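You operate a simulated robot arm through the tools that you are given. There is no shell and no other tool.

You are at the controls of a simulated robot arm. One attempt, no reset.

## Task
Set the blue duct damper lever to 70 DEG and run the unit fan.
Fine: it is inside hatch three; free its grey knob, tighten it after; shut and latch the hatch before the isolator goes on.

It is judged by the outcome, as a careful person would: the job done as asked, and still so three seconds after it is handed in. It fails if anything else is knocked over, pushed out of place, dropped, spilled or broken.

## Robot
A 6-joint arm with a three-finger gripper, fixed in place. Base frame: the origin is on the floor under the middle of its stand, x ahead of it, y to its left, z up. Lengths are in mm, angles in degrees, forces in N, time in s.
It reaches about 1213 mm from its shoulder. Its first joint turns from -166.0 to 166.0 degrees. Payload 4.89 kg.
The tool frame sits at the grasp point between the pads (the TCP): z along the fingers, y along the line on which they close. The tips reach 30 mm beyond it. The gripper opens to 164 mm; its body begins 125 mm behind the TCP.
Orientation is that of the tool frame in the base frame, as a unit quaternion [w, x, y, z]. With the fingers straight down and closing along the base's y, the tool's x points along the base's -x, its y along +y and its z along -z.

## Interface
- The arm moves only by the tool send_rows. Its argument "commands" is a list of rows, each a list of 7 numbers: the shift along the tool's x, y, z in units of 400 mm (1.0 is 400 mm), then the turn, a rotation vector about the tool's x, y, z in units of 90 degrees (1.0 is 90 degrees), then the gripper command, from -1 (fully open) to 1 (shut), values between in proportion. In form: [[x, y, z, rx, ry, rz, claw], ...]. A call has 1 to 20 rows; each row is the pose to reach, as a shift and turn from the pose commanded when the call began, along the tool's axes at that moment. A call with a number of a shift or a turn outside -1 to 1 is refused whole. A row lasts 0.2 s, in which the tool goes at most 50 mm and 8.6 degrees; a call with a longer step from one row to the next is refused whole, and so is a gripper value outside its range. Where a pose cannot be reached the arm comes as near as it can. A force on the tool above 90 N (or 10 N above the force at the start of the call, whichever is more), or a blocked arm, ends the call early, and 0.2 s more pass. The fingers move at their own pace (about 108 mm/s each) and stop on an object; they squeeze with about 41 N. The grip force told is the motor's: it shows also when the fingers shut on nothing. Time passes only in rows, and 0.2 s behind the last, so rows that repeat a pose let the fingers close. The reply holds the time, the measured pose of the TCP, the force on the tool along the base axes, the opening and the grip force, in the units named above and with some noise, with the torque about the TCP (base axes, N m) and any sound that the robot's microphone picked up, and new pictures: "show" is both (left out), scene, wrist or none.
- Cameras (640 x 400 px; columns grow to the right, rows downward): "scene" is fixed at [44.9, 508.7, 1667.2]; the picture's right is [-0.90, -0.43, 0.00], its down [-0.20, 0.42, -0.89] and it looks along [0.38, -0.80, -0.46] (base axes); focal length 341 px, centre (320, 200). "wrist" rides on the gripper at [76, -2, -152] in the tool frame; the picture's right is [0.02, 1.00, 0.00], its down [-0.88, 0.02, -0.47] and it looks along [-0.47, 0.01, 0.88] (tool axes); focal length 247 px, centre (320, 200). There is no depth. A picture from a camera that has moved, and an enlarged one, comes with that camera's place and axes in the base frame and with its lens. The place of the scene camera against the robot may be out by one fixed shift of up to 25 mm in any direction.
- slide_trunk(by): moves the trunk up (or, below 0, down) by that many mm; the arm rides with it, the base frame stays. It gives what a move gives, with no picture.
- enlarge(camera, box): a new picture of the part [left, top, right, bottom] of that camera's present view, enlarged. No time passes.
- sign_off(): hands the job in; it is judged then, once.

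Nothing tells you positions but the pictures and the camera data. Unless the task says otherwise, let go and move clear before handing in.

The tools are called as name(argument=value, ...) on one line, values as JSON. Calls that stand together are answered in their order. send_rows: Moves the arm, as the interface text tells. Its arguments: {"type":"object","properties":{"commands":{"type":"array","items":{"type":"array","items":{"type":"number"}}},"show":{"type":"string","enum":["both","scene","wrist","none"]}},"required":["commands"]} The other tools are called the same way: slide_trunk (by) moves the trunk up or down; enlarge (camera, box) takes an enlarged picture of a part of a camera's view; sign_off () hands the job in.

At the start:

```text
t: 0.0
tcp_pos: [380.5, -456.7, 1360.9]
tool_rot: [0.0, 0.0, 1.0, 0.0]
ft_force: [0.5, 0.1, -0.8]
moment: [0.01, -0.01, 0.01]
gripper_width: 164.1
finger_force: 0.1
trunk travel left (down, up): [-175.0, 215.0]
```

scene: 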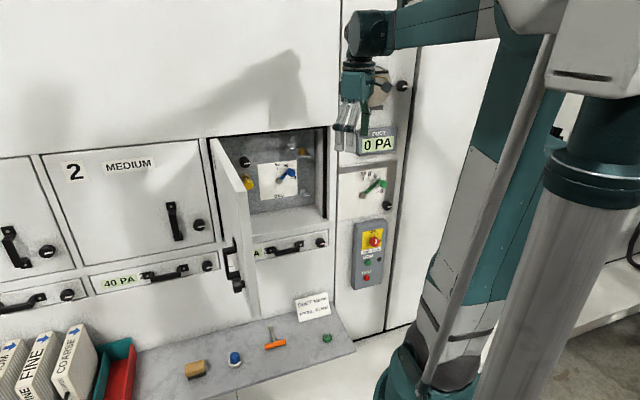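
wrist: 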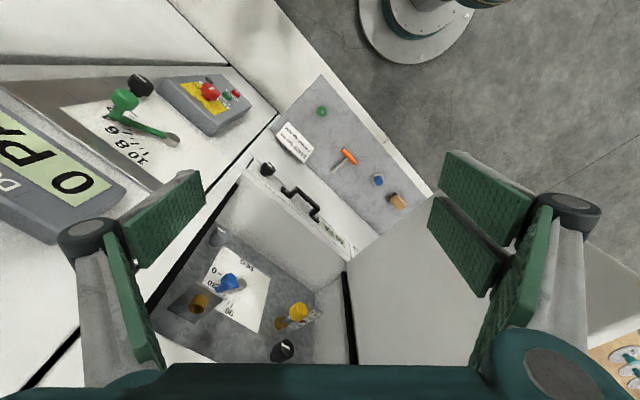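

I see a wall of hatches with hatch three already open, showing a blue lever on a dial inside it, and a control box with a red isolator to the right. I'll enlarge the views before I move anything.

enlarge(camera="scene", box=[200, 120, 340, 220])

enlarge(camera="scene", box=[320, 60, 420, 300])

enlarge(camera="wrist", box=[140, 200, 360, 380])

enlarge(camera="scene", box=[180, 200, 380, 400])

enlarge(camera="wrist", box=[0, 50, 280, 250])

enlarge(camera="scene", box=[0, 130, 340, 340])

```text
4.00 times, centred on (270, 170) of scene
camera zoom: at [44.9, 508.7, 1667.2], right [-0.9, -0.43, 0.0], down [-0.2, 0.42, -0.89], along [0.38, -0.8, -0.46], focal length 1364 px, centre (520, 320)
```

zoom: 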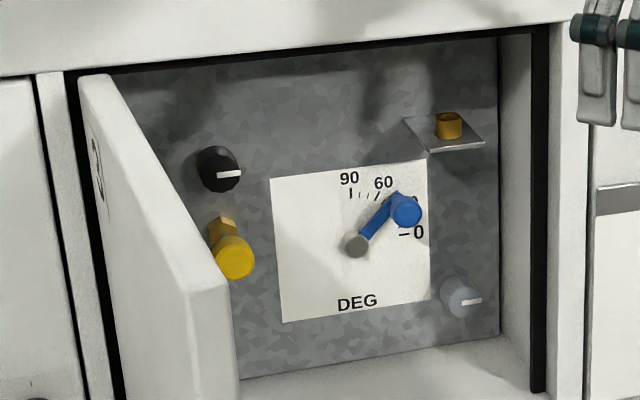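

```text
1.67 times, centred on (370, 180) of scene
camera zoom: at [44.9, 508.7, 1667.2], right [-0.9, -0.43, 0.0], down [-0.2, 0.42, -0.89], along [0.38, -0.8, -0.46], focal length 568 px, centre (237, 233)
```

zoom: 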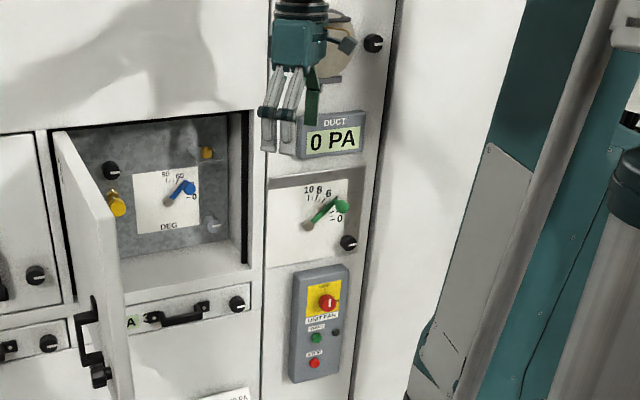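

```text
2.22 times, centred on (250, 290) of wrist
camera zoom: at [304.6, -456.0, 1513.4], right [-0.02, 1.0, 0.0], down [0.88, 0.02, 0.47], along [0.47, 0.01, -0.88], focal length 549 px, centre (476, 0)
```

zoom: 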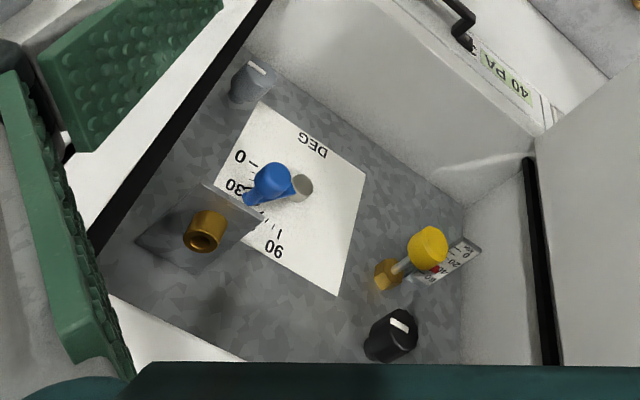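

```text
2.00 times, centred on (280, 300) of scene
camera zoom: at [44.9, 508.7, 1667.2], right [-0.9, -0.43, 0.0], down [-0.2, 0.42, -0.89], along [0.38, -0.8, -0.46], focal length 682 px, centre (400, 0)
```

zoom: 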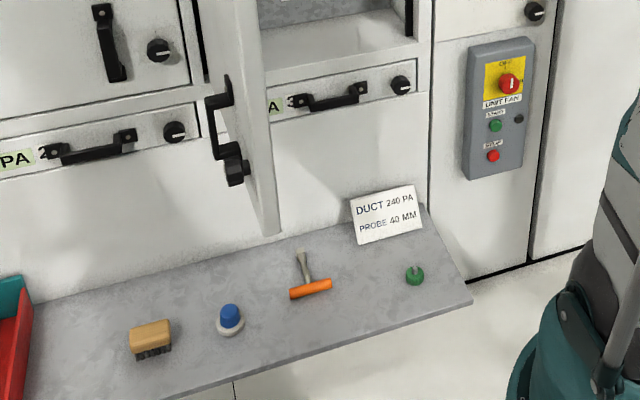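

```text
2.00 times, centred on (140, 150) of wrist
camera zoom: at [304.6, -456.0, 1513.4], right [-0.02, 1.0, 0.0], down [0.88, 0.02, 0.47], along [0.47, 0.01, -0.88], focal length 494 px, centre (680, 300)
```

zoom: 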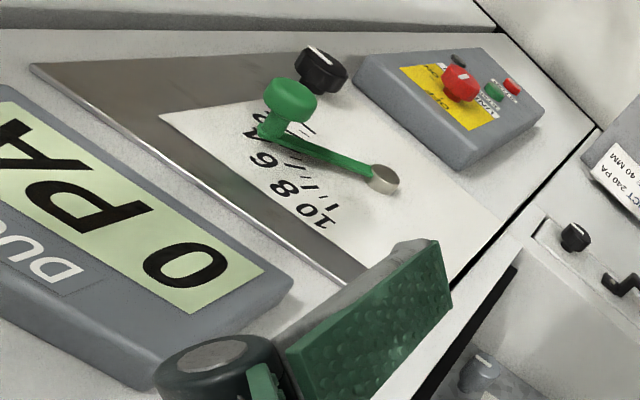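

```text
1.88 times, centred on (170, 235) of scene
camera zoom: at [44.9, 508.7, 1667.2], right [-0.9, -0.43, 0.0], down [-0.2, 0.42, -0.89], along [0.38, -0.8, -0.46], focal length 642 px, centre (602, 134)
```

zoom: 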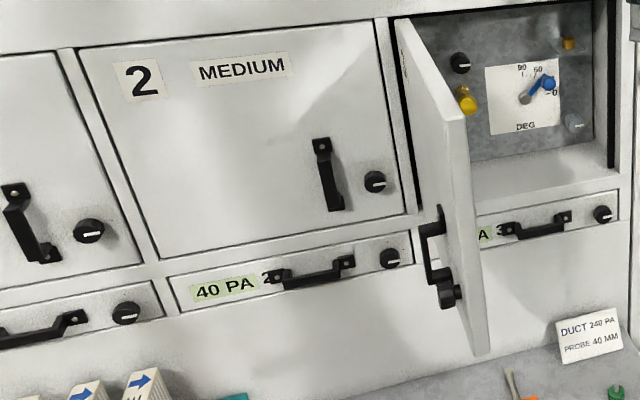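

Hatch three's dial is about 1 m out, behind a wall turned roughly 38° from the base x axis. The grey clamp knob is at the lower right of the dial and the yellow, black and brass fittings are not part of the job. I'll look at the fingers, the open door and the labels more closely.

enlarge(camera="wrist", box=[20, 140, 340, 400])

enlarge(camera="wrist", box=[340, 120, 640, 400])

enlarge(camera="scene", box=[330, 50, 420, 110])

enlarge(camera="scene", box=[345, 210, 405, 295])

enlarge(camera="scene", box=[205, 220, 275, 300])

```text
1.54 times, centred on (180, 270) of wrist
camera zoom: at [304.6, -456.0, 1513.4], right [-0.02, 1.0, 0.0], down [0.88, 0.02, 0.47], along [0.47, 0.01, -0.88], focal length 380 px, centre (535, 92)
```

zoom: 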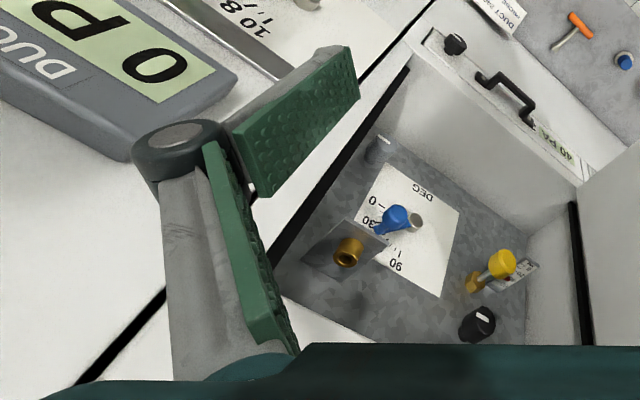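

```text
1.43 times, centred on (490, 260) of wrist
camera zoom: at [304.6, -456.0, 1513.4], right [-0.02, 1.0, 0.0], down [0.88, 0.02, 0.47], along [0.47, 0.01, -0.88], focal length 353 px, centre (77, 114)
```

zoom: 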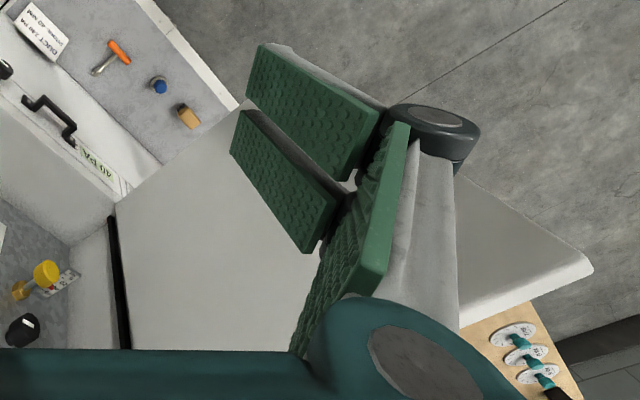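

```text
6.67 times, centred on (375, 80) of scene
camera zoom: at [44.9, 508.7, 1667.2], right [-0.9, -0.43, 0.0], down [-0.2, 0.42, -0.89], along [0.38, -0.8, -0.46], focal length 2272 px, centre (-47, 1000)
```

zoom: 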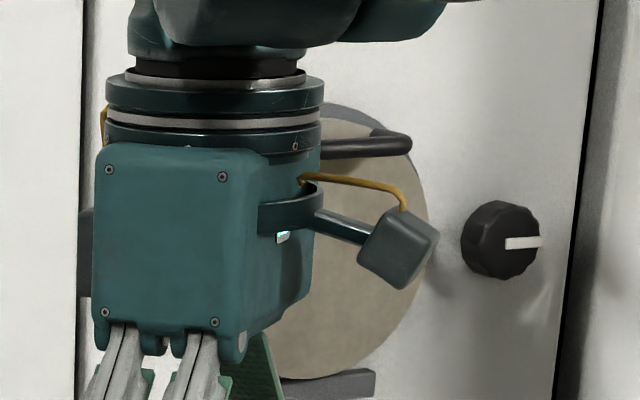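

```text
4.71 times, centred on (375, 252) of scene
camera zoom: at [44.9, 508.7, 1667.2], right [-0.9, -0.43, 0.0], down [-0.2, 0.42, -0.89], along [0.38, -0.8, -0.46], focal length 1604 px, centre (61, -47)
```

zoom: 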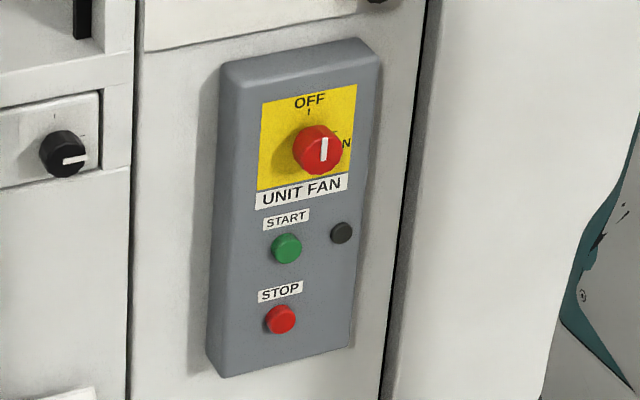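

```text
5.00 times, centred on (240, 260) of scene
camera zoom: at [44.9, 508.7, 1667.2], right [-0.9, -0.43, 0.0], down [-0.2, 0.42, -0.89], along [0.38, -0.8, -0.46], focal length 1704 px, centre (720, -100)
```

zoom: 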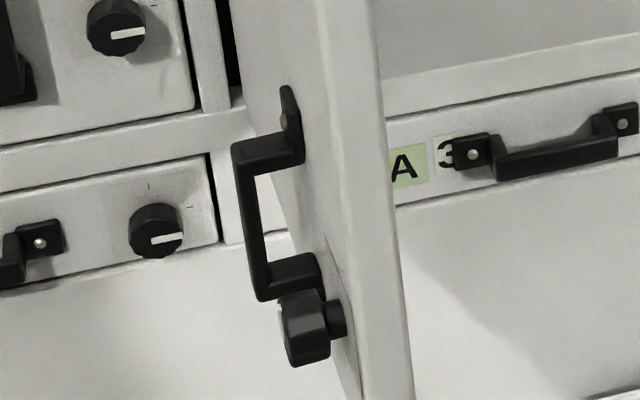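

The fan isolator turns clockwise from OFF (pointer up) to ON (pointer right). Hatch three's door is open about 80° and hinged on its left side. I'll bring the gripper down to face the open hatch from outside, for a square look at the dial and grey knob.

send_rows(commands=[[-0.0146, -0.0075, 0.0544, 0.08, -0.0276, -0.0276, -1], [-0.0292, -0.015, 0.1088, 0.16, -0.0552, -0.0552, -1], [-0.0438, -0.0225, 0.1631, 0.24, -0.0828, -0.0828, -1], [-0.0583, -0.03, 0.2175, 0.32, -0.1103, -0.1103, -1], [-0.0729, -0.0375, 0.2719, 0.4, -0.1379, -0.1379, -1], [-0.0875, -0.045, 0.3263, 0.48, -0.1655, -0.1655, -1], [-0.1021, -0.0525, 0.3806, 0.56, -0.1931, -0.1931, -1], [-0.1167, -0.06, 0.435, 0.64, -0.2207, -0.2207, -1], [-0.1313, -0.0675, 0.4894, 0.72, -0.2483, -0.2483, -1], [-0.1458, -0.075, 0.5438, 0.8, -0.2758, -0.2758, -1], [-0.1604, -0.0825, 0.5981, 0.88, -0.3034, -0.3034, -1], [-0.175, -0.09, 0.6525, 0.96, -0.331, -0.331, -1], [-0.175, -0.09, 0.6525, 0.96, -0.331, -0.331, -1]])

```text
t: 2.8
tcp_pos: [461.7, -503.4, 1171.0]
tool_rot: [0.231, -0.231, 0.669, -0.667]
ft_force: [-1.7, 1.6, 1.4]
moment: [0.13, 0.07, 0.03]
gripper_width: 164.0
finger_force: 0.0
out of reach, approached as far as the arm can: row 11, 12, 13
trunk travel left (down, up): [-175.0, 215.0]
camera wrist: at [306.6, -429.8, 1172.7], right [-0.02, -0.01, -1.0], down [0.4, 0.92, -0.02], along [0.92, -0.4, -0.01], focal length 247 px, centre (320, 200)
```

scene: 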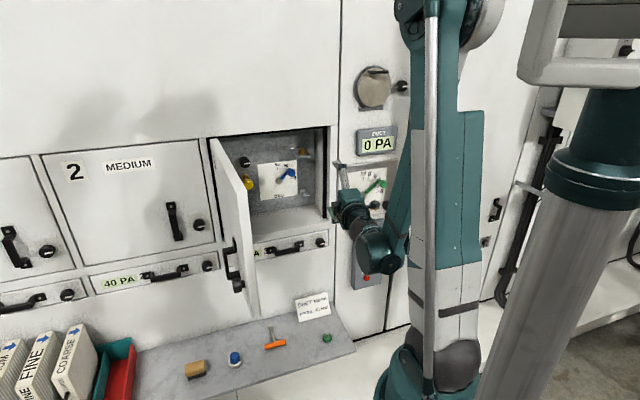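
wrist: 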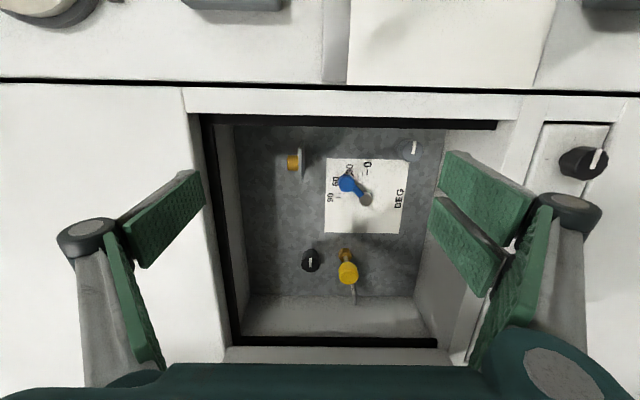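

The tool now faces the wall, but the arm stopped about 70 mm short of the height I asked for. Lowering the trunk should fix that. First I'll enlarge this good view of the dial, grey knob and hatch frame.

enlarge(camera="wrist", box=[260, 110, 460, 310])

enlarge(camera="wrist", box=[180, 70, 530, 380])

enlarge(camera="wrist", box=[310, 130, 440, 240])

enlarge(camera="scene", box=[240, 130, 330, 210])

```text
2.00 times, centred on (360, 210) of wrist
camera zoom: at [306.6, -429.8, 1172.7], right [-0.02, -0.01, -1.0], down [0.4, 0.92, -0.02], along [0.92, -0.4, -0.01], focal length 494 px, centre (240, 180)
```

zoom: 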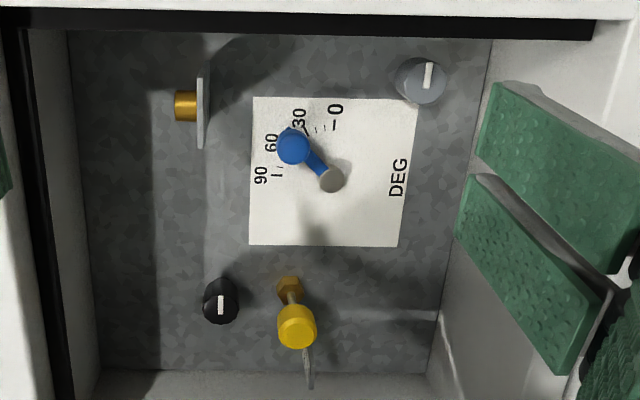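

```text
1.29 times, centred on (355, 225) of wrist
camera zoom: at [306.6, -429.8, 1172.7], right [-0.02, -0.01, -1.0], down [0.4, 0.92, -0.02], along [0.92, -0.4, -0.01], focal length 319 px, centre (275, 168)
```

zoom: 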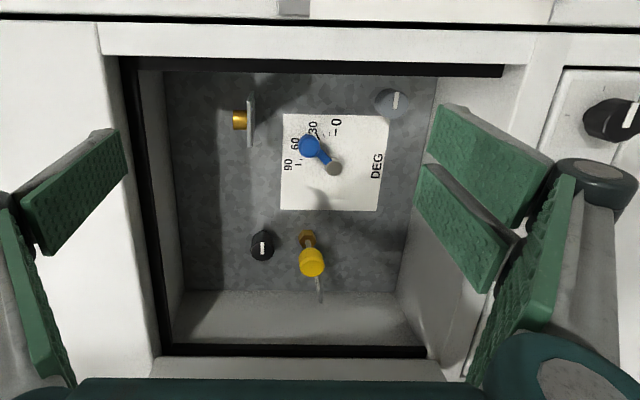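

```text
3.64 times, centred on (375, 185) of wrist
camera zoom: at [306.6, -429.8, 1172.7], right [-0.02, -0.01, -1.0], down [0.4, 0.92, -0.02], along [0.92, -0.4, -0.01], focal length 898 px, centre (120, 254)
```

zoom: 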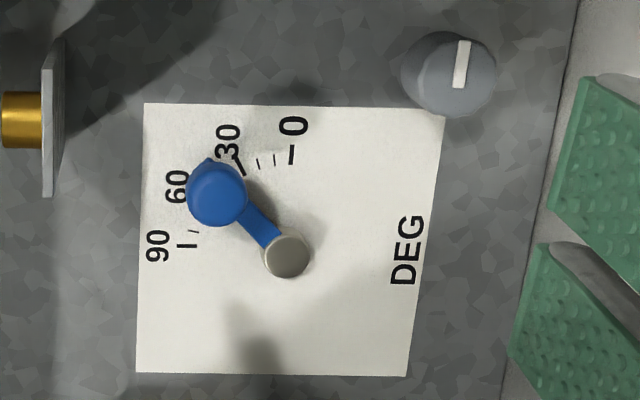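

```text
5.00 times, centred on (285, 170) of scene
camera zoom: at [44.9, 508.7, 1667.2], right [-0.9, -0.43, 0.0], down [-0.2, 0.42, -0.89], along [0.38, -0.8, -0.46], focal length 1704 px, centre (495, 350)
```

zoom: 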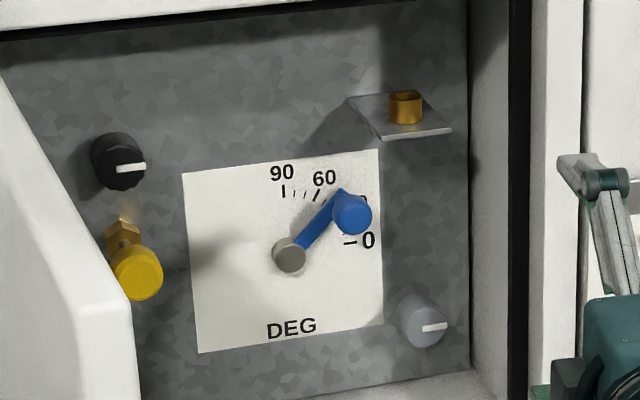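

The dial reads about 45° now, with 0 at three o'clock and 90 at twelve o'clock. The pivot is near (779, −639, 1071), the grey knob near (705, −720, 1000), and the wall lies at about 47°. I'll lower the trunk for better reach and test a narrower gripper opening in free air.

slide_trunk(by=-120)

send_rows(commands=[[0, 0, 0, 0, -0.033, 0, 0.0], [0, 0, 0, 0, -0.066, 0, 0.3], [0, 0, 0, 0, -0.099, 0, 0.3], [0, 0, 0, 0, -0.099, 0, 0.3], [0, 0, 0, 0, -0.099, 0, 0.3]])

```text
t: 4.3
tcp_pos: [461.8, -504.6, 1051.4]
tool_rot: [0.231, -0.232, 0.669, -0.668]
ft_force: [-0.6, 0.3, 0.4]
moment: [-0.02, 0.02, -0.01]
gripper_width: 164.2
finger_force: 0.0
trunk travel left (down, up): [-55.0, 335.0]
```

```text
t: 5.5
tcp_pos: [461.8, -504.7, 1049.9]
tool_rot: [0.282, -0.282, 0.649, -0.648]
ft_force: [0.8, 0.9, 0.4]
moment: [0.0, 0.01, 0.03]
gripper_width: 57.1
finger_force: 0.1
trunk travel left (down, up): [-55.0, 335.0]
camera wrist: at [298.1, -455.3, 1052.1], right [-0.02, -0.01, -1.0], down [0.25, 0.97, -0.02], along [0.97, -0.25, -0.01], focal length 247 px, centre (320, 200)
```

scene: 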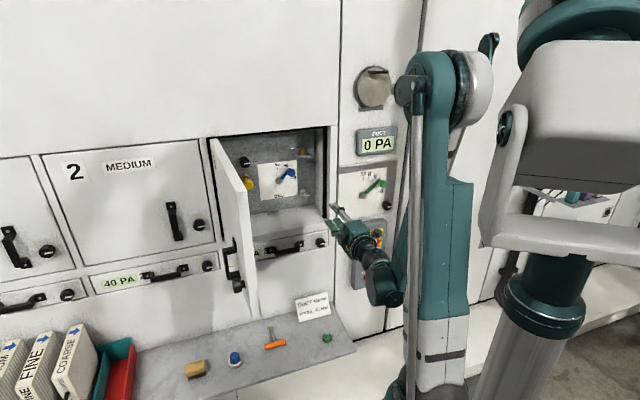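
wrist: 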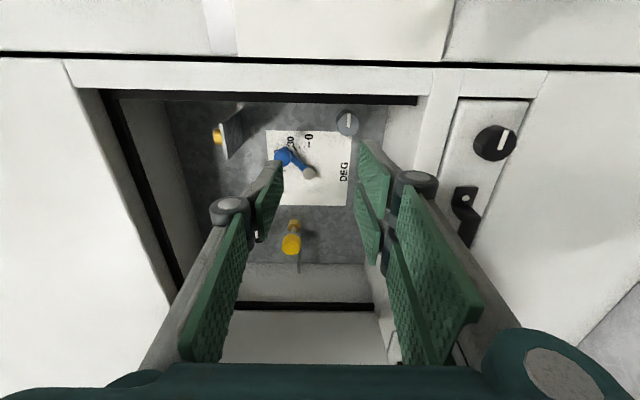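

With the gripper open 57 mm, the knuckles stick out about 70 mm from the tool axis. The grey knob is only about 50 mm from the hatch's right wall, so I need to pick the turning angles carefully. I'll enlarge the knob from here.

enlarge(camera="wrist", box=[250, 90, 400, 190])

enlarge(camera="scene", box=[325, 180, 415, 310])

enlarge(camera="scene", box=[380, 0, 640, 400])

```text
4.00 times, centred on (325, 140) of wrist
camera zoom: at [298.1, -455.3, 1052.1], right [-0.02, -0.01, -1.0], down [0.25, 0.97, -0.02], along [0.97, -0.25, -0.01], focal length 988 px, centre (300, 440)
```

zoom: 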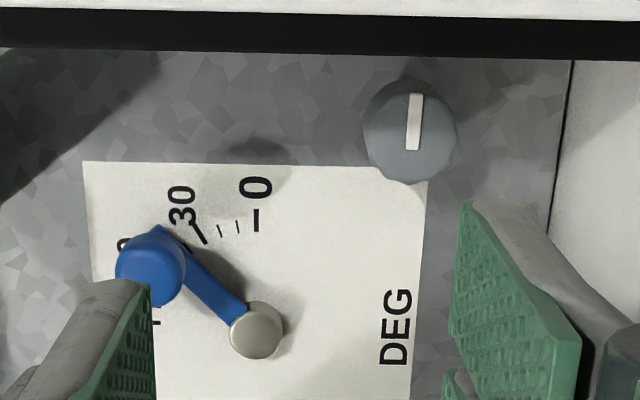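

```text
3.08 times, centred on (370, 245) of scene
camera zoom: at [44.9, 508.7, 1667.2], right [-0.9, -0.43, 0.0], down [-0.2, 0.42, -0.89], along [0.38, -0.8, -0.46], focal length 1049 px, centre (166, 62)
```

zoom: 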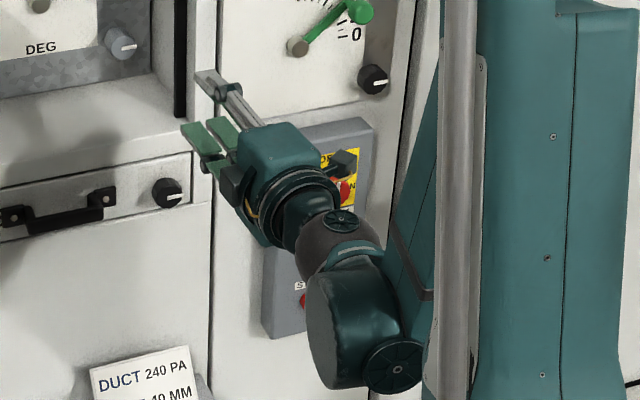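

```text
1.00 times, centred on (510, 200) of scene (not enlarged: the box is as wide or as high as the picture)
camera zoom: at [44.9, 508.7, 1667.2], right [-0.9, -0.43, 0.0], down [-0.2, 0.42, -0.89], along [0.38, -0.8, -0.46], focal length 341 px, centre (130, 200)
```

zoom: 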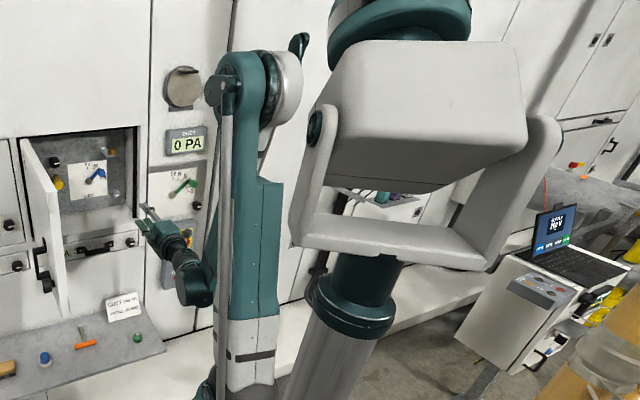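

The grey knob is centred near U −109 mm, Z −70 mm from the pivot. It's 36 mm across, its pointer faces right, and it has 52 mm to the right wall and 75 mm to the floor. I'll move to just outside the opening on the knob's axis, pre-rotated 32° so the fingers stay clear of the wall.

send_rows(commands=[[-0.0043, 0.0244, 0.0865, 0, 0, 0.0711, 0.39], [-0.0085, 0.0487, 0.173, 0, 0, 0.1422, 0.39], [-0.0128, 0.0731, 0.2595, 0, 0, 0.2133, 0.39], [-0.017, 0.0974, 0.346, 0, 0, 0.2844, 0.39], [-0.0213, 0.1218, 0.4325, 0, 0, 0.3556, 0.39], [-0.0213, 0.1218, 0.4325, 0, 0, 0.3556, 0.39]])

```text
t: 6.9
tcp_pos: [592.9, -617.8, 1000.6]
tool_rot: [0.45, -0.092, 0.702, -0.544]
ft_force: [0.0, -1.4, 0.7]
moment: [0.03, 0.05, 0.07]
gripper_width: 49.9
finger_force: 0.0
trunk travel left (down, up): [-55.0, 335.0]
camera wrist: at [437.0, -559.8, 962.4], right [0.35, 0.38, -0.86], down [0.17, 0.88, 0.45], along [0.92, -0.3, 0.24], focal length 247 px, centre (320, 200)
```

scene: 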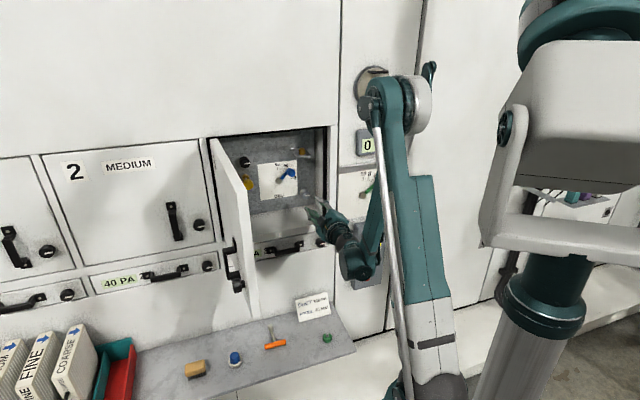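
wrist: 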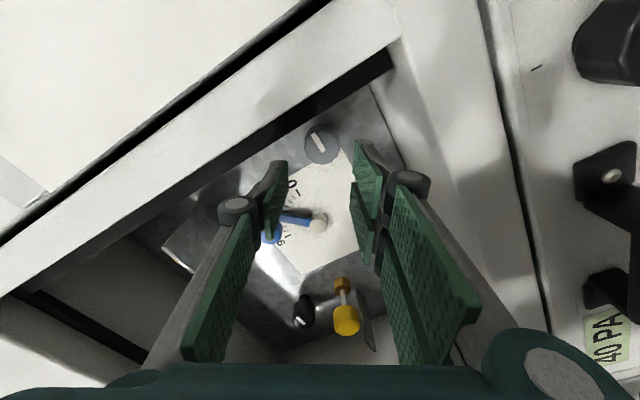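

The knob sits close to the tool axis. Before going in, I'll check the gap between the thumb and the right-hand frame.

enlarge(camera="wrist", box=[180, 90, 440, 260])

enlarge(camera="scene", box=[260, 170, 380, 290])

```text
2.35 times, centred on (310, 175) of wrist
camera zoom: at [437.0, -559.8, 962.4], right [0.35, 0.38, -0.86], down [0.17, 0.88, 0.45], along [0.92, -0.3, 0.24], focal length 581 px, centre (344, 259)
```

zoom: 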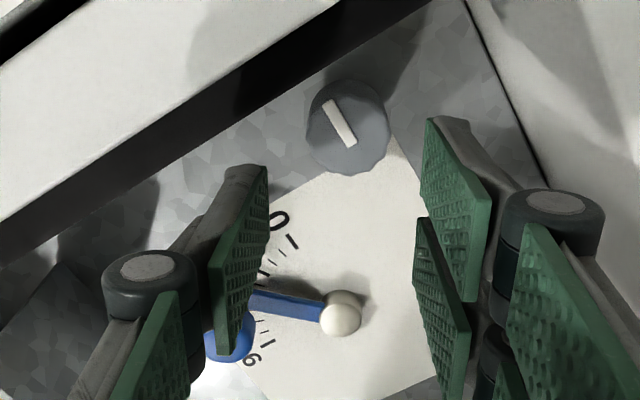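

```text
3.33 times, centred on (320, 230) of scene
camera zoom: at [44.9, 508.7, 1667.2], right [-0.9, -0.43, 0.0], down [-0.2, 0.42, -0.89], along [0.38, -0.8, -0.46], focal length 1136 px, centre (320, 100)
```

zoom: 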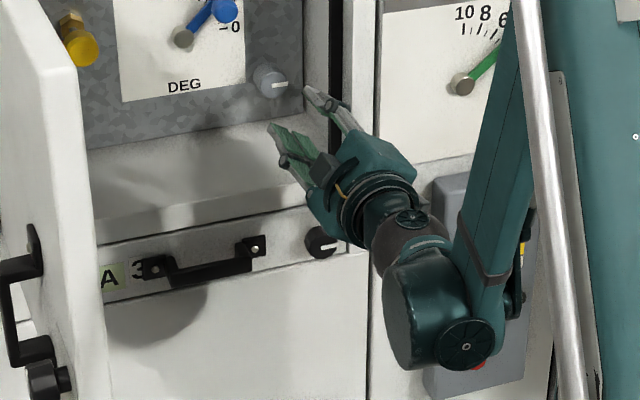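

The frame's gasket narrows the clearance to about 45 mm right of the knob's axis. I'll tilt the tool 12° so the gripper body swings left, away from the frame, then turn about the knob's true axis in two 47° grips. First I'll go in until the tips are just short of the knob.

send_rows(commands=[[-0.0045, 0.0012, 0, 0, 0.0667, 0, 0.39], [-0.0045, 0.0012, 0, 0, 0.1333, 0, 0.39], [-0.0045, 0.0012, 0.063, 0, 0.1333, 0, 0.39], [-0.0045, 0.0012, 0.126, 0, 0.1333, 0, 0.39], [-0.0045, 0.0012, 0.185, 0, 0.1333, 0, 0.39], [-0.0045, 0.0012, 0.185, 0, 0.1333, 0, 0.39]])

enlarge(camera="wrist", box=[180, 60, 500, 260])

enlarge(camera="scene", box=[250, 130, 380, 240])

```text
t: 8.3
tcp_pos: [629.3, -661.6, 1040.3]
tool_rot: [0.412, -0.049, 0.696, -0.586]
ft_force: [-0.7, -0.2, -0.1]
moment: [0.02, -0.1, 0.29]
gripper_width: 50.3
finger_force: 0.1
out of reach, approached as far as the arm can: row 1, 2, 3, 4, 5, 6
trunk travel left (down, up): [-55.0, 335.0]
camera wrist: at [482.5, -585.2, 998.2], right [0.4, 0.3, -0.87], down [0.28, 0.86, 0.43], along [0.87, -0.42, 0.26], focal length 247 px, centre (320, 200)
```

scene: 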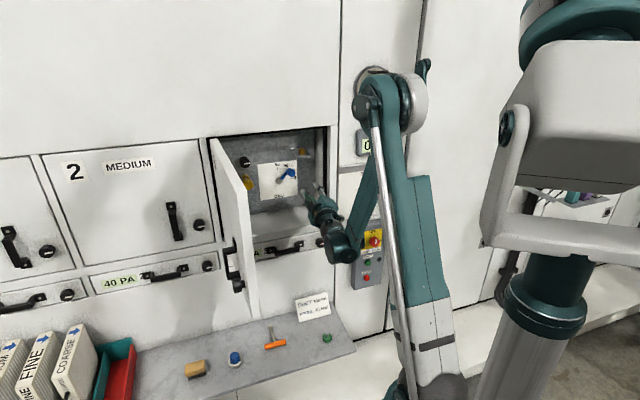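
wrist: 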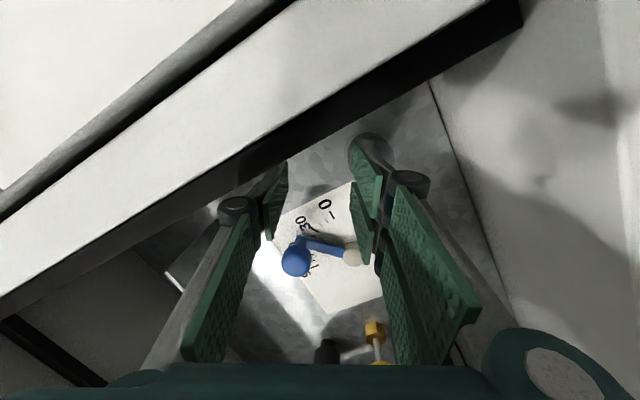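

```text
2.00 times, centred on (340, 160) of wrist
camera zoom: at [482.5, -585.2, 998.2], right [0.4, 0.3, -0.87], down [0.28, 0.86, 0.43], along [0.87, -0.42, 0.26], focal length 494 px, centre (280, 280)
```

zoom: 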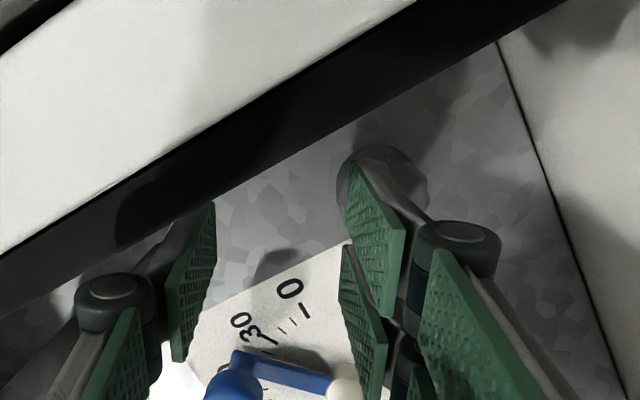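

```text
3.64 times, centred on (315, 185) of scene
camera zoom: at [44.9, 508.7, 1667.2], right [-0.9, -0.43, 0.0], down [-0.2, 0.42, -0.89], along [0.38, -0.8, -0.46], focal length 1240 px, centre (338, 254)
```

zoom: 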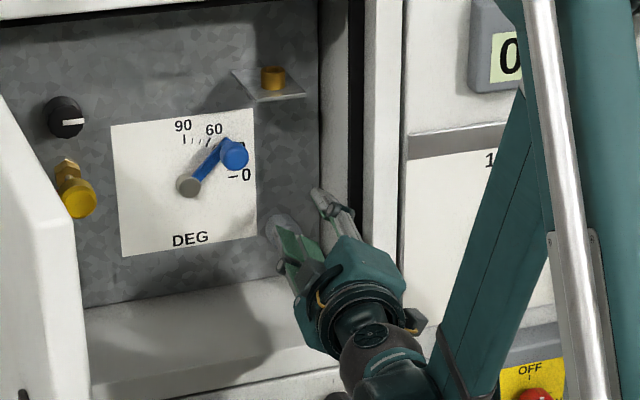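

The wrist hit a joint limit: the forearm comes down steeply and can't bend up any further, so the tool ended about 40 mm too high. I'll back straight out of the hatch, then drop the trunk the remaining 55 mm to ease the wrist.

send_rows(commands=[[0, 0, -0.09, 0, 0, 0, 0.39], [0, 0, -0.18, 0, 0, 0, 0.39], [0, 0, -0.27, 0, 0, 0, 0.39]], show="none")

slide_trunk(by=-55)

```text
t: 9.1
tcp_pos: [585.2, -580.0, 1014.5]
tool_rot: [0.373, -0.035, 0.745, -0.552]
ft_force: [0.9, -1.4, -0.5]
moment: [-0.06, -0.05, 0.01]
gripper_width: 50.2
finger_force: 0.1
trunk travel left (down, up): [-55.0, 335.0]
```

```text
t: 10.1
tcp_pos: [584.1, -579.4, 959.8]
tool_rot: [0.373, -0.035, 0.745, -0.551]
ft_force: [-0.2, -1.0, 0.5]
moment: [0.02, -0.02, 0.01]
gripper_width: 50.0
finger_force: 0.1
trunk travel left (down, up): [0.0, 390.0]
```

With the trunk at its lowest, the tool is at the tilted orientation I wanted. I'll line up on the knob's axis outside the hatch, then bring the tips to just short of the knob.

send_rows(commands=[[-0.0058, -0.0574, -0.0014, 0, 0, 0, 0.39], [-0.0115, -0.1148, -0.0028, 0, 0, 0, 0.39], [-0.0313, -0.115, 0.089, 0, 0, 0, 0.39], [-0.0511, -0.1153, 0.181, 0, 0, 0, 0.39], [-0.0708, -0.1155, 0.2735, 0, 0, 0, 0.39], [-0.0708, -0.1155, 0.2735, 0, 0, 0, 0.39]])

enlarge(camera="wrist", box=[180, 60, 500, 260])

enlarge(camera="scene", box=[250, 130, 380, 240])

```text
t: 11.5
tcp_pos: [651.5, -671.0, 1004.4]
tool_rot: [0.373, -0.035, 0.745, -0.551]
ft_force: [0.3, 0.0, 0.6]
moment: [0.05, 0.06, 0.0]
gripper_width: 50.2
finger_force: 0.2
trunk travel left (down, up): [0.0, 390.0]
camera wrist: at [504.8, -583.8, 982.5], right [0.34, 0.38, -0.86], down [0.36, 0.79, 0.49], along [0.87, -0.48, 0.14], focal length 247 px, centre (320, 200)
```

scene: 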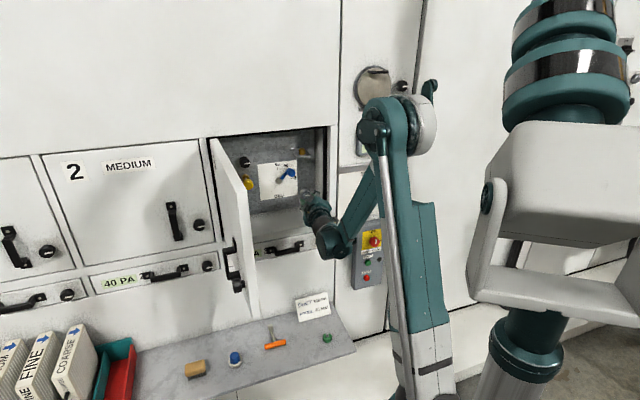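
wrist: 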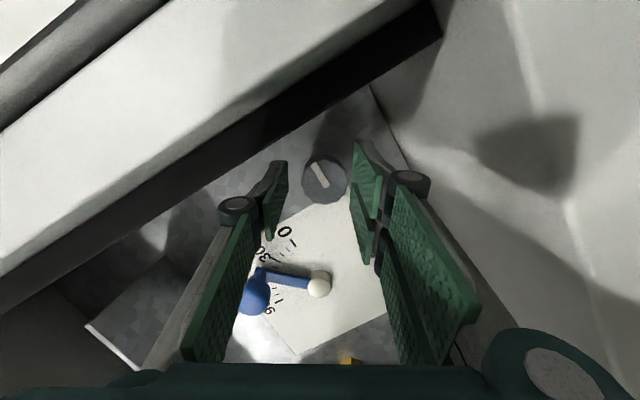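

```text
2.00 times, centred on (340, 160) of wrist
camera zoom: at [504.8, -583.8, 982.5], right [0.34, 0.38, -0.86], down [0.36, 0.79, 0.49], along [0.87, -0.48, 0.14], focal length 494 px, centre (280, 280)
```

zoom: 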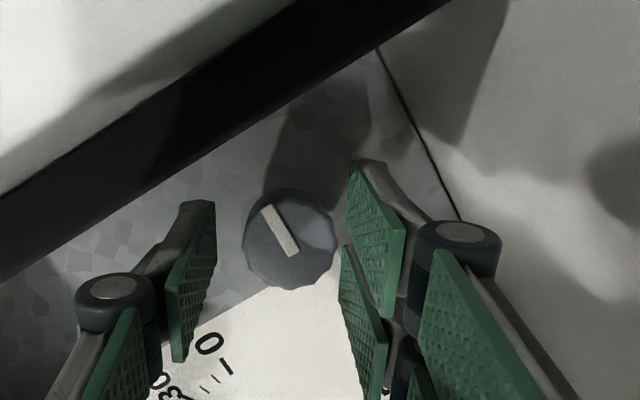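

```text
3.64 times, centred on (315, 185) of scene
camera zoom: at [44.9, 508.7, 1667.2], right [-0.9, -0.43, 0.0], down [-0.2, 0.42, -0.89], along [0.38, -0.8, -0.46], focal length 1240 px, centre (338, 254)
```

zoom: 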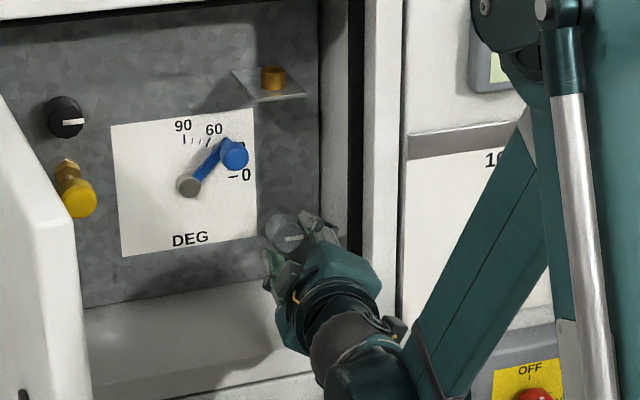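

The knob is between the pads, about 5 mm lower than the tool axis. I'll correct that, go in 33 mm so the tips stay short of the panel, and close on the knob.

send_rows(commands=[[0.0052, 0.0085, 0, 0, 0, 0, 0.39], [-0.0034, 0.0085, 0.04, 0, 0, 0, 0.39], [-0.012, 0.0085, 0.0808, 0, 0, 0, 0.39], [-0.012, 0.0085, 0.0808, 0, 0, 0, 0.39], [-0.012, 0.0085, 0.0808, 0, 0, 0, 0.6], [-0.012, 0.0085, 0.0808, 0, 0, 0, 1], [-0.012, 0.0085, 0.0808, 0, 0, 0, 1], [-0.012, 0.0085, 0.0808, 0, 0, 0, 1]])

enlarge(camera="wrist", box=[180, 60, 500, 260])

```text
t: 13.3
tcp_pos: [675.8, -693.0, 999.6]
tool_rot: [0.373, -0.034, 0.744, -0.553]
ft_force: [5.7, -24.3, 28.0]
moment: [-0.48, -0.6, -0.47]
gripper_width: 39.1
finger_force: 45.2
trunk travel left (down, up): [0.0, 390.0]
camera wrist: at [529.9, -606.5, 977.9], right [0.34, 0.38, -0.86], down [0.36, 0.79, 0.49], along [0.87, -0.48, 0.14], focal length 247 px, centre (320, 200)
```

scene: 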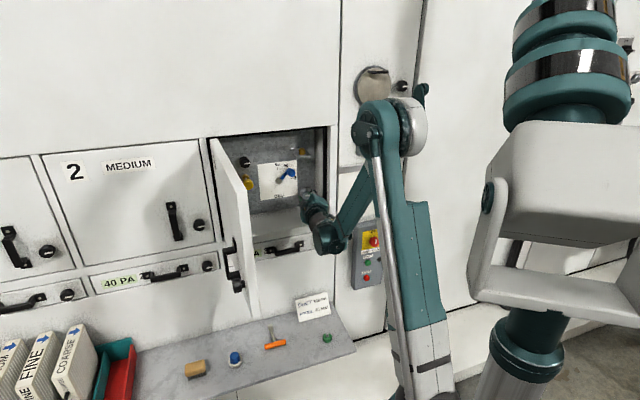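
wrist: 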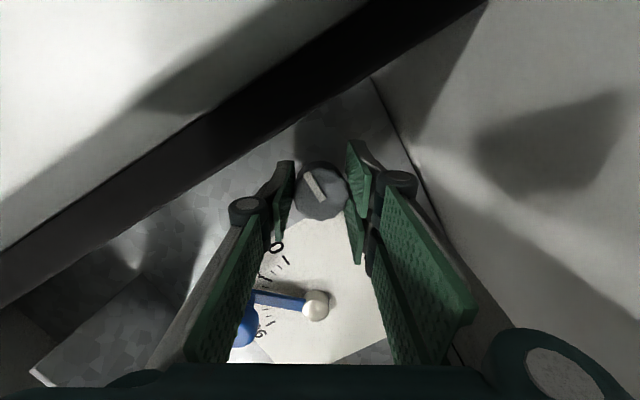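

```text
2.00 times, centred on (340, 160) of wrist
camera zoom: at [529.9, -606.5, 977.9], right [0.34, 0.38, -0.86], down [0.36, 0.79, 0.49], along [0.87, -0.48, 0.14], focal length 494 px, centre (280, 280)
```

zoom: 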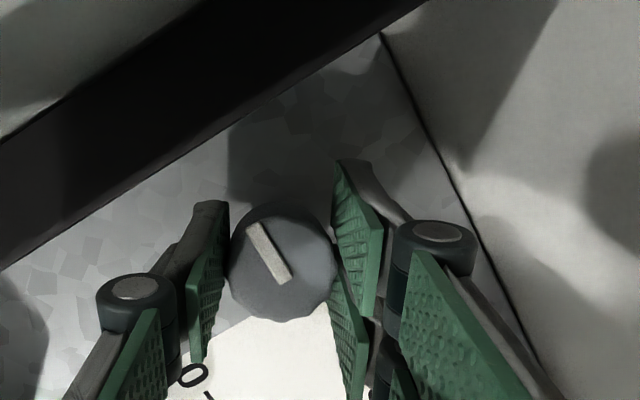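

The fingers have the knob at 39 mm opening with 45 N of grip, but there's about 30 N of sideways load from being slightly off centre. I'll ease that with a small shift before turning.

send_rows(commands=[[0, -0.005, 0, 0, 0, 0, 1], [0, -0.005, 0, 0, 0, 0, 1]], show="none")

```text
t: 13.9
tcp_pos: [675.3, -694.0, 1000.1]
tool_rot: [0.374, -0.036, 0.746, -0.55]
ft_force: [6.7, -1.3, 4.5]
moment: [-0.22, -0.21, 0.28]
gripper_width: 39.1
finger_force: 45.0
trunk travel left (down, up): [0.0, 390.0]
```

The load is down to about 8 N. I'll turn the knob counter-clockwise 47° about its own axis and watch the torque.

send_rows(commands=[[0, 0, 0, 0.0181, 0, -0.0851, 1], [0, 0, 0, 0.0362, 0, -0.1703, 1], [0, 0, 0, 0.0543, 0, -0.2554, 1], [0, 0, 0, 0.0724, 0, -0.3405, 1], [0, 0, 0, 0.0905, 0, -0.4257, 1], [0, 0, 0, 0.1086, 0, -0.5108, 1], [0, 0, 0, 0.1086, 0, -0.5108, 1]])

enlarge(camera="wrist", box=[180, 60, 500, 260])

enlarge(camera="scene", box=[250, 130, 380, 240])

```text
t: 15.5
tcp_pos: [675.7, -694.0, 1000.0]
tool_rot: [-0.13, 0.292, -0.623, 0.714]
ft_force: [5.3, 13.3, 26.4]
moment: [-0.44, -0.59, 0.32]
gripper_width: 39.1
finger_force: 44.8
trunk travel left (down, up): [0.0, 390.0]
camera wrist: at [527.3, -609.8, 1013.6], right [-0.2, -0.2, -0.96], down [0.42, 0.86, -0.27], along [0.88, -0.46, -0.08], focal length 247 px, centre (320, 200)
```

scene: 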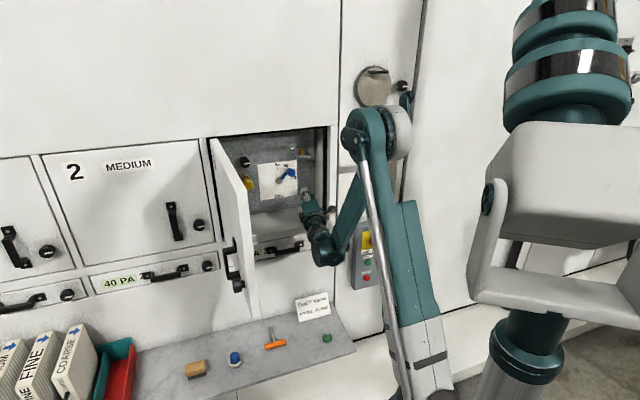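
wrist: 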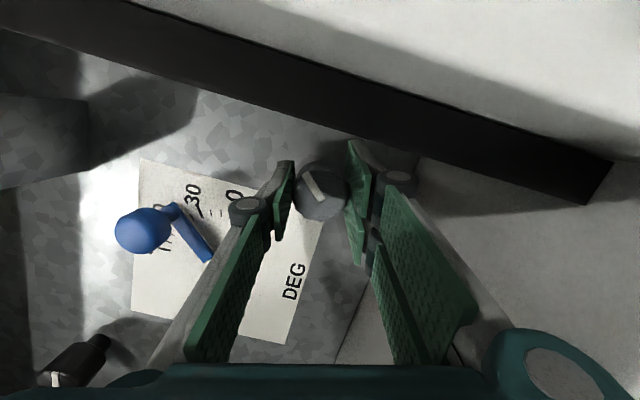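

```text
2.00 times, centred on (340, 160) of wrist
camera zoom: at [527.3, -609.8, 1013.6], right [-0.2, -0.2, -0.96], down [0.42, 0.86, -0.27], along [0.88, -0.46, -0.08], focal length 494 px, centre (280, 280)
```

zoom: 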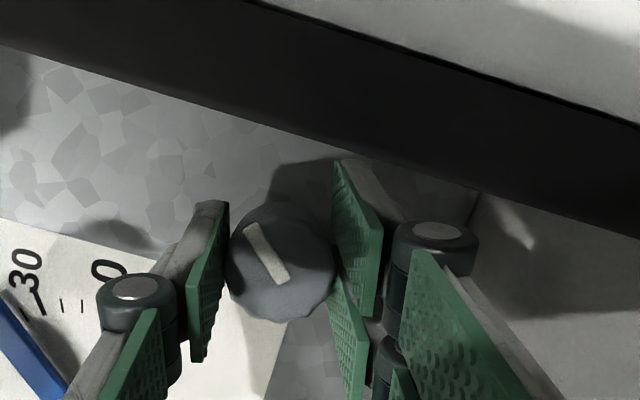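

```text
3.64 times, centred on (315, 185) of scene
camera zoom: at [44.9, 508.7, 1667.2], right [-0.9, -0.43, 0.0], down [-0.2, 0.42, -0.89], along [0.38, -0.8, -0.46], focal length 1240 px, centre (338, 254)
```

zoom: 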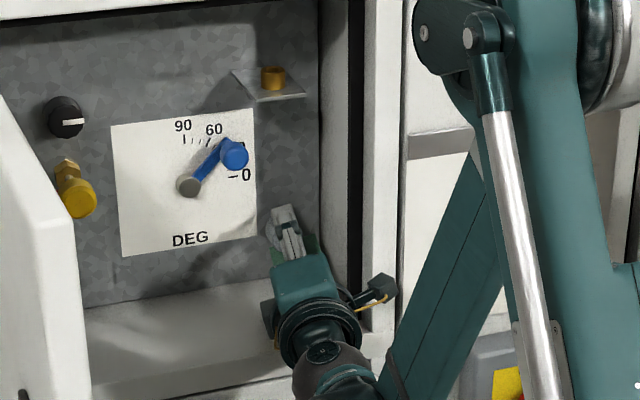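

The knob turned with the gripper, and its pointer is now about 47° up from horizontal. I'll open slightly, swing back around the knob, and grip again for the second half.

send_rows(commands=[[-0.0015, -0.0043, 0, 0, 0, 0, 0.37], [-0.0015, -0.0043, 0, 0, 0, 0, 0.37], [-0.0015, -0.0043, 0, -0.0181, 0, 0.0851, 0.37], [-0.0015, -0.0043, 0, -0.0362, 0, 0.1703, 0.37], [-0.0015, -0.0043, 0, -0.0543, 0, 0.2554, 0.37], [-0.0015, -0.0043, 0, -0.0724, 0, 0.3405, 0.37], [-0.0015, -0.0043, 0, -0.0905, 0, 0.4257, 0.37], [-0.0015, -0.0043, 0, -0.1086, 0, 0.5108, 0.37], [-0.0015, -0.0043, 0, -0.1086, 0, 0.5108, 0.37]])

enlarge(camera="wrist", box=[180, 60, 500, 260])

```text
t: 17.5
tcp_pos: [676.6, -694.1, 1000.1]
tool_rot: [0.374, -0.034, 0.745, -0.552]
ft_force: [0.1, 0.5, 0.3]
moment: [-0.01, 0.04, 0.01]
gripper_width: 51.7
finger_force: 0.0
trunk travel left (down, up): [0.0, 390.0]
camera wrist: at [530.2, -607.8, 979.8], right [0.34, 0.38, -0.86], down [0.36, 0.79, 0.49], along [0.87, -0.48, 0.14], focal length 247 px, centre (320, 200)
```

scene: 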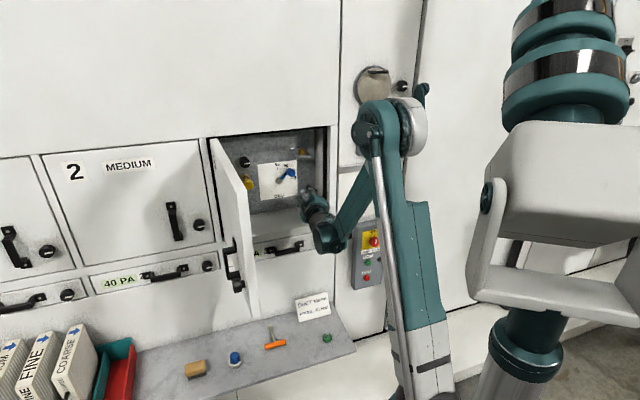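
wrist: 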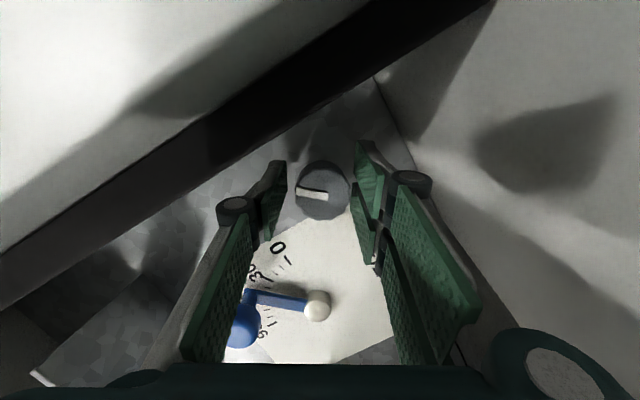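

```text
2.00 times, centred on (340, 160) of wrist
camera zoom: at [530.2, -607.8, 979.8], right [0.34, 0.38, -0.86], down [0.36, 0.79, 0.49], along [0.87, -0.48, 0.14], focal length 494 px, centre (280, 280)
```

zoom: 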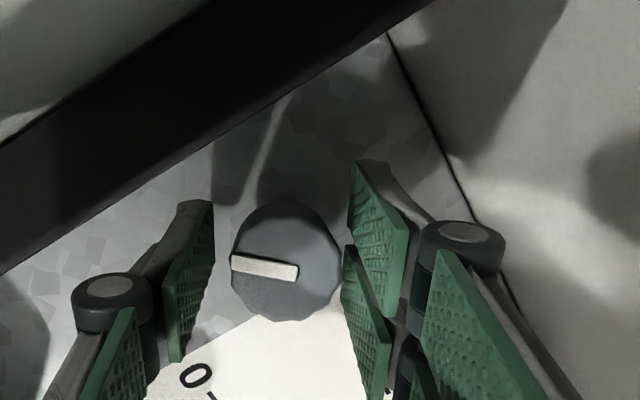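

The pointer did move about 47°. I'll grip again and turn another 45° counter-clockwise.

send_rows(commands=[[0, 0.001, 0, 0, 0, 0, 0.6], [0, 0.001, 0, 0, 0, 0, 1], [0, 0.001, 0, 0, 0, 0, 1], [0, 0.001, 0, 0.0181, 0, -0.0851, 1], [0, 0.001, 0, 0.0362, 0, -0.1703, 1], [0, 0.001, 0, 0.0543, 0, -0.2554, 1], [0, 0.001, 0, 0.0724, 0, -0.3405, 1], [0, 0.001, 0, 0.0905, 0, -0.4257, 1], [0, 0.001, 0, 0.1063, 0, -0.5, 1], [0, 0.001, 0, 0.1063, 0, -0.5, 1]])

enlarge(camera="wrist", box=[180, 60, 500, 260])

```text
t: 19.7
tcp_pos: [676.4, -694.3, 1001.1]
tool_rot: [-0.136, 0.286, -0.627, 0.712]
ft_force: [-2.3, 2.8, 3.7]
moment: [0.38, -0.53, -0.01]
gripper_width: 39.1
finger_force: 45.0
trunk travel left (down, up): [0.0, 390.0]
camera wrist: at [528.3, -610.8, 1013.0], right [-0.18, -0.19, -0.96], down [0.43, 0.87, -0.25], along [0.88, -0.46, -0.08], focal length 247 px, centre (320, 200)
```

scene: 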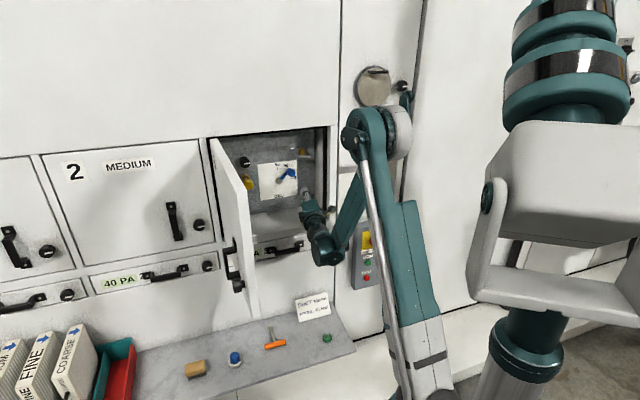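
wrist: 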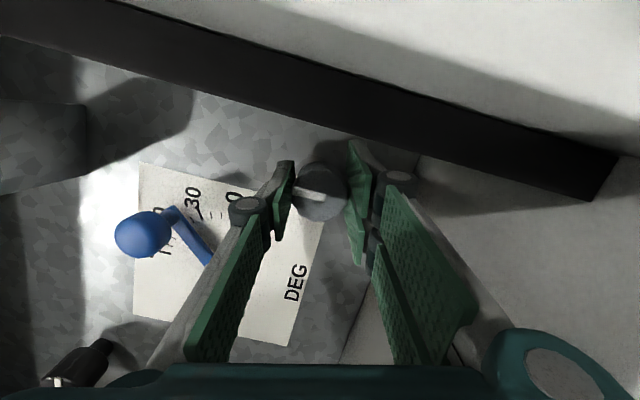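

```text
2.00 times, centred on (340, 160) of wrist
camera zoom: at [528.3, -610.8, 1013.0], right [-0.18, -0.19, -0.96], down [0.43, 0.87, -0.25], along [0.88, -0.46, -0.08], focal length 494 px, centre (280, 280)
```

zoom: 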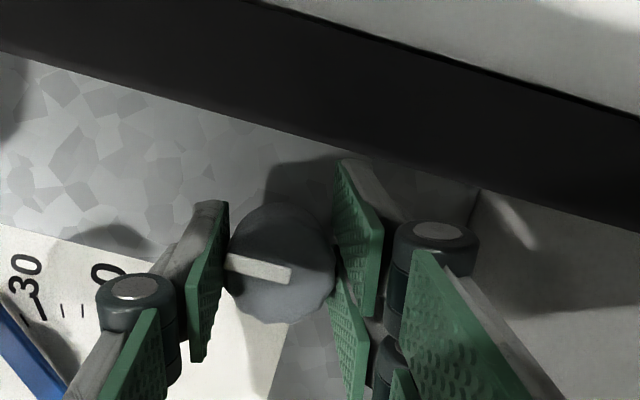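

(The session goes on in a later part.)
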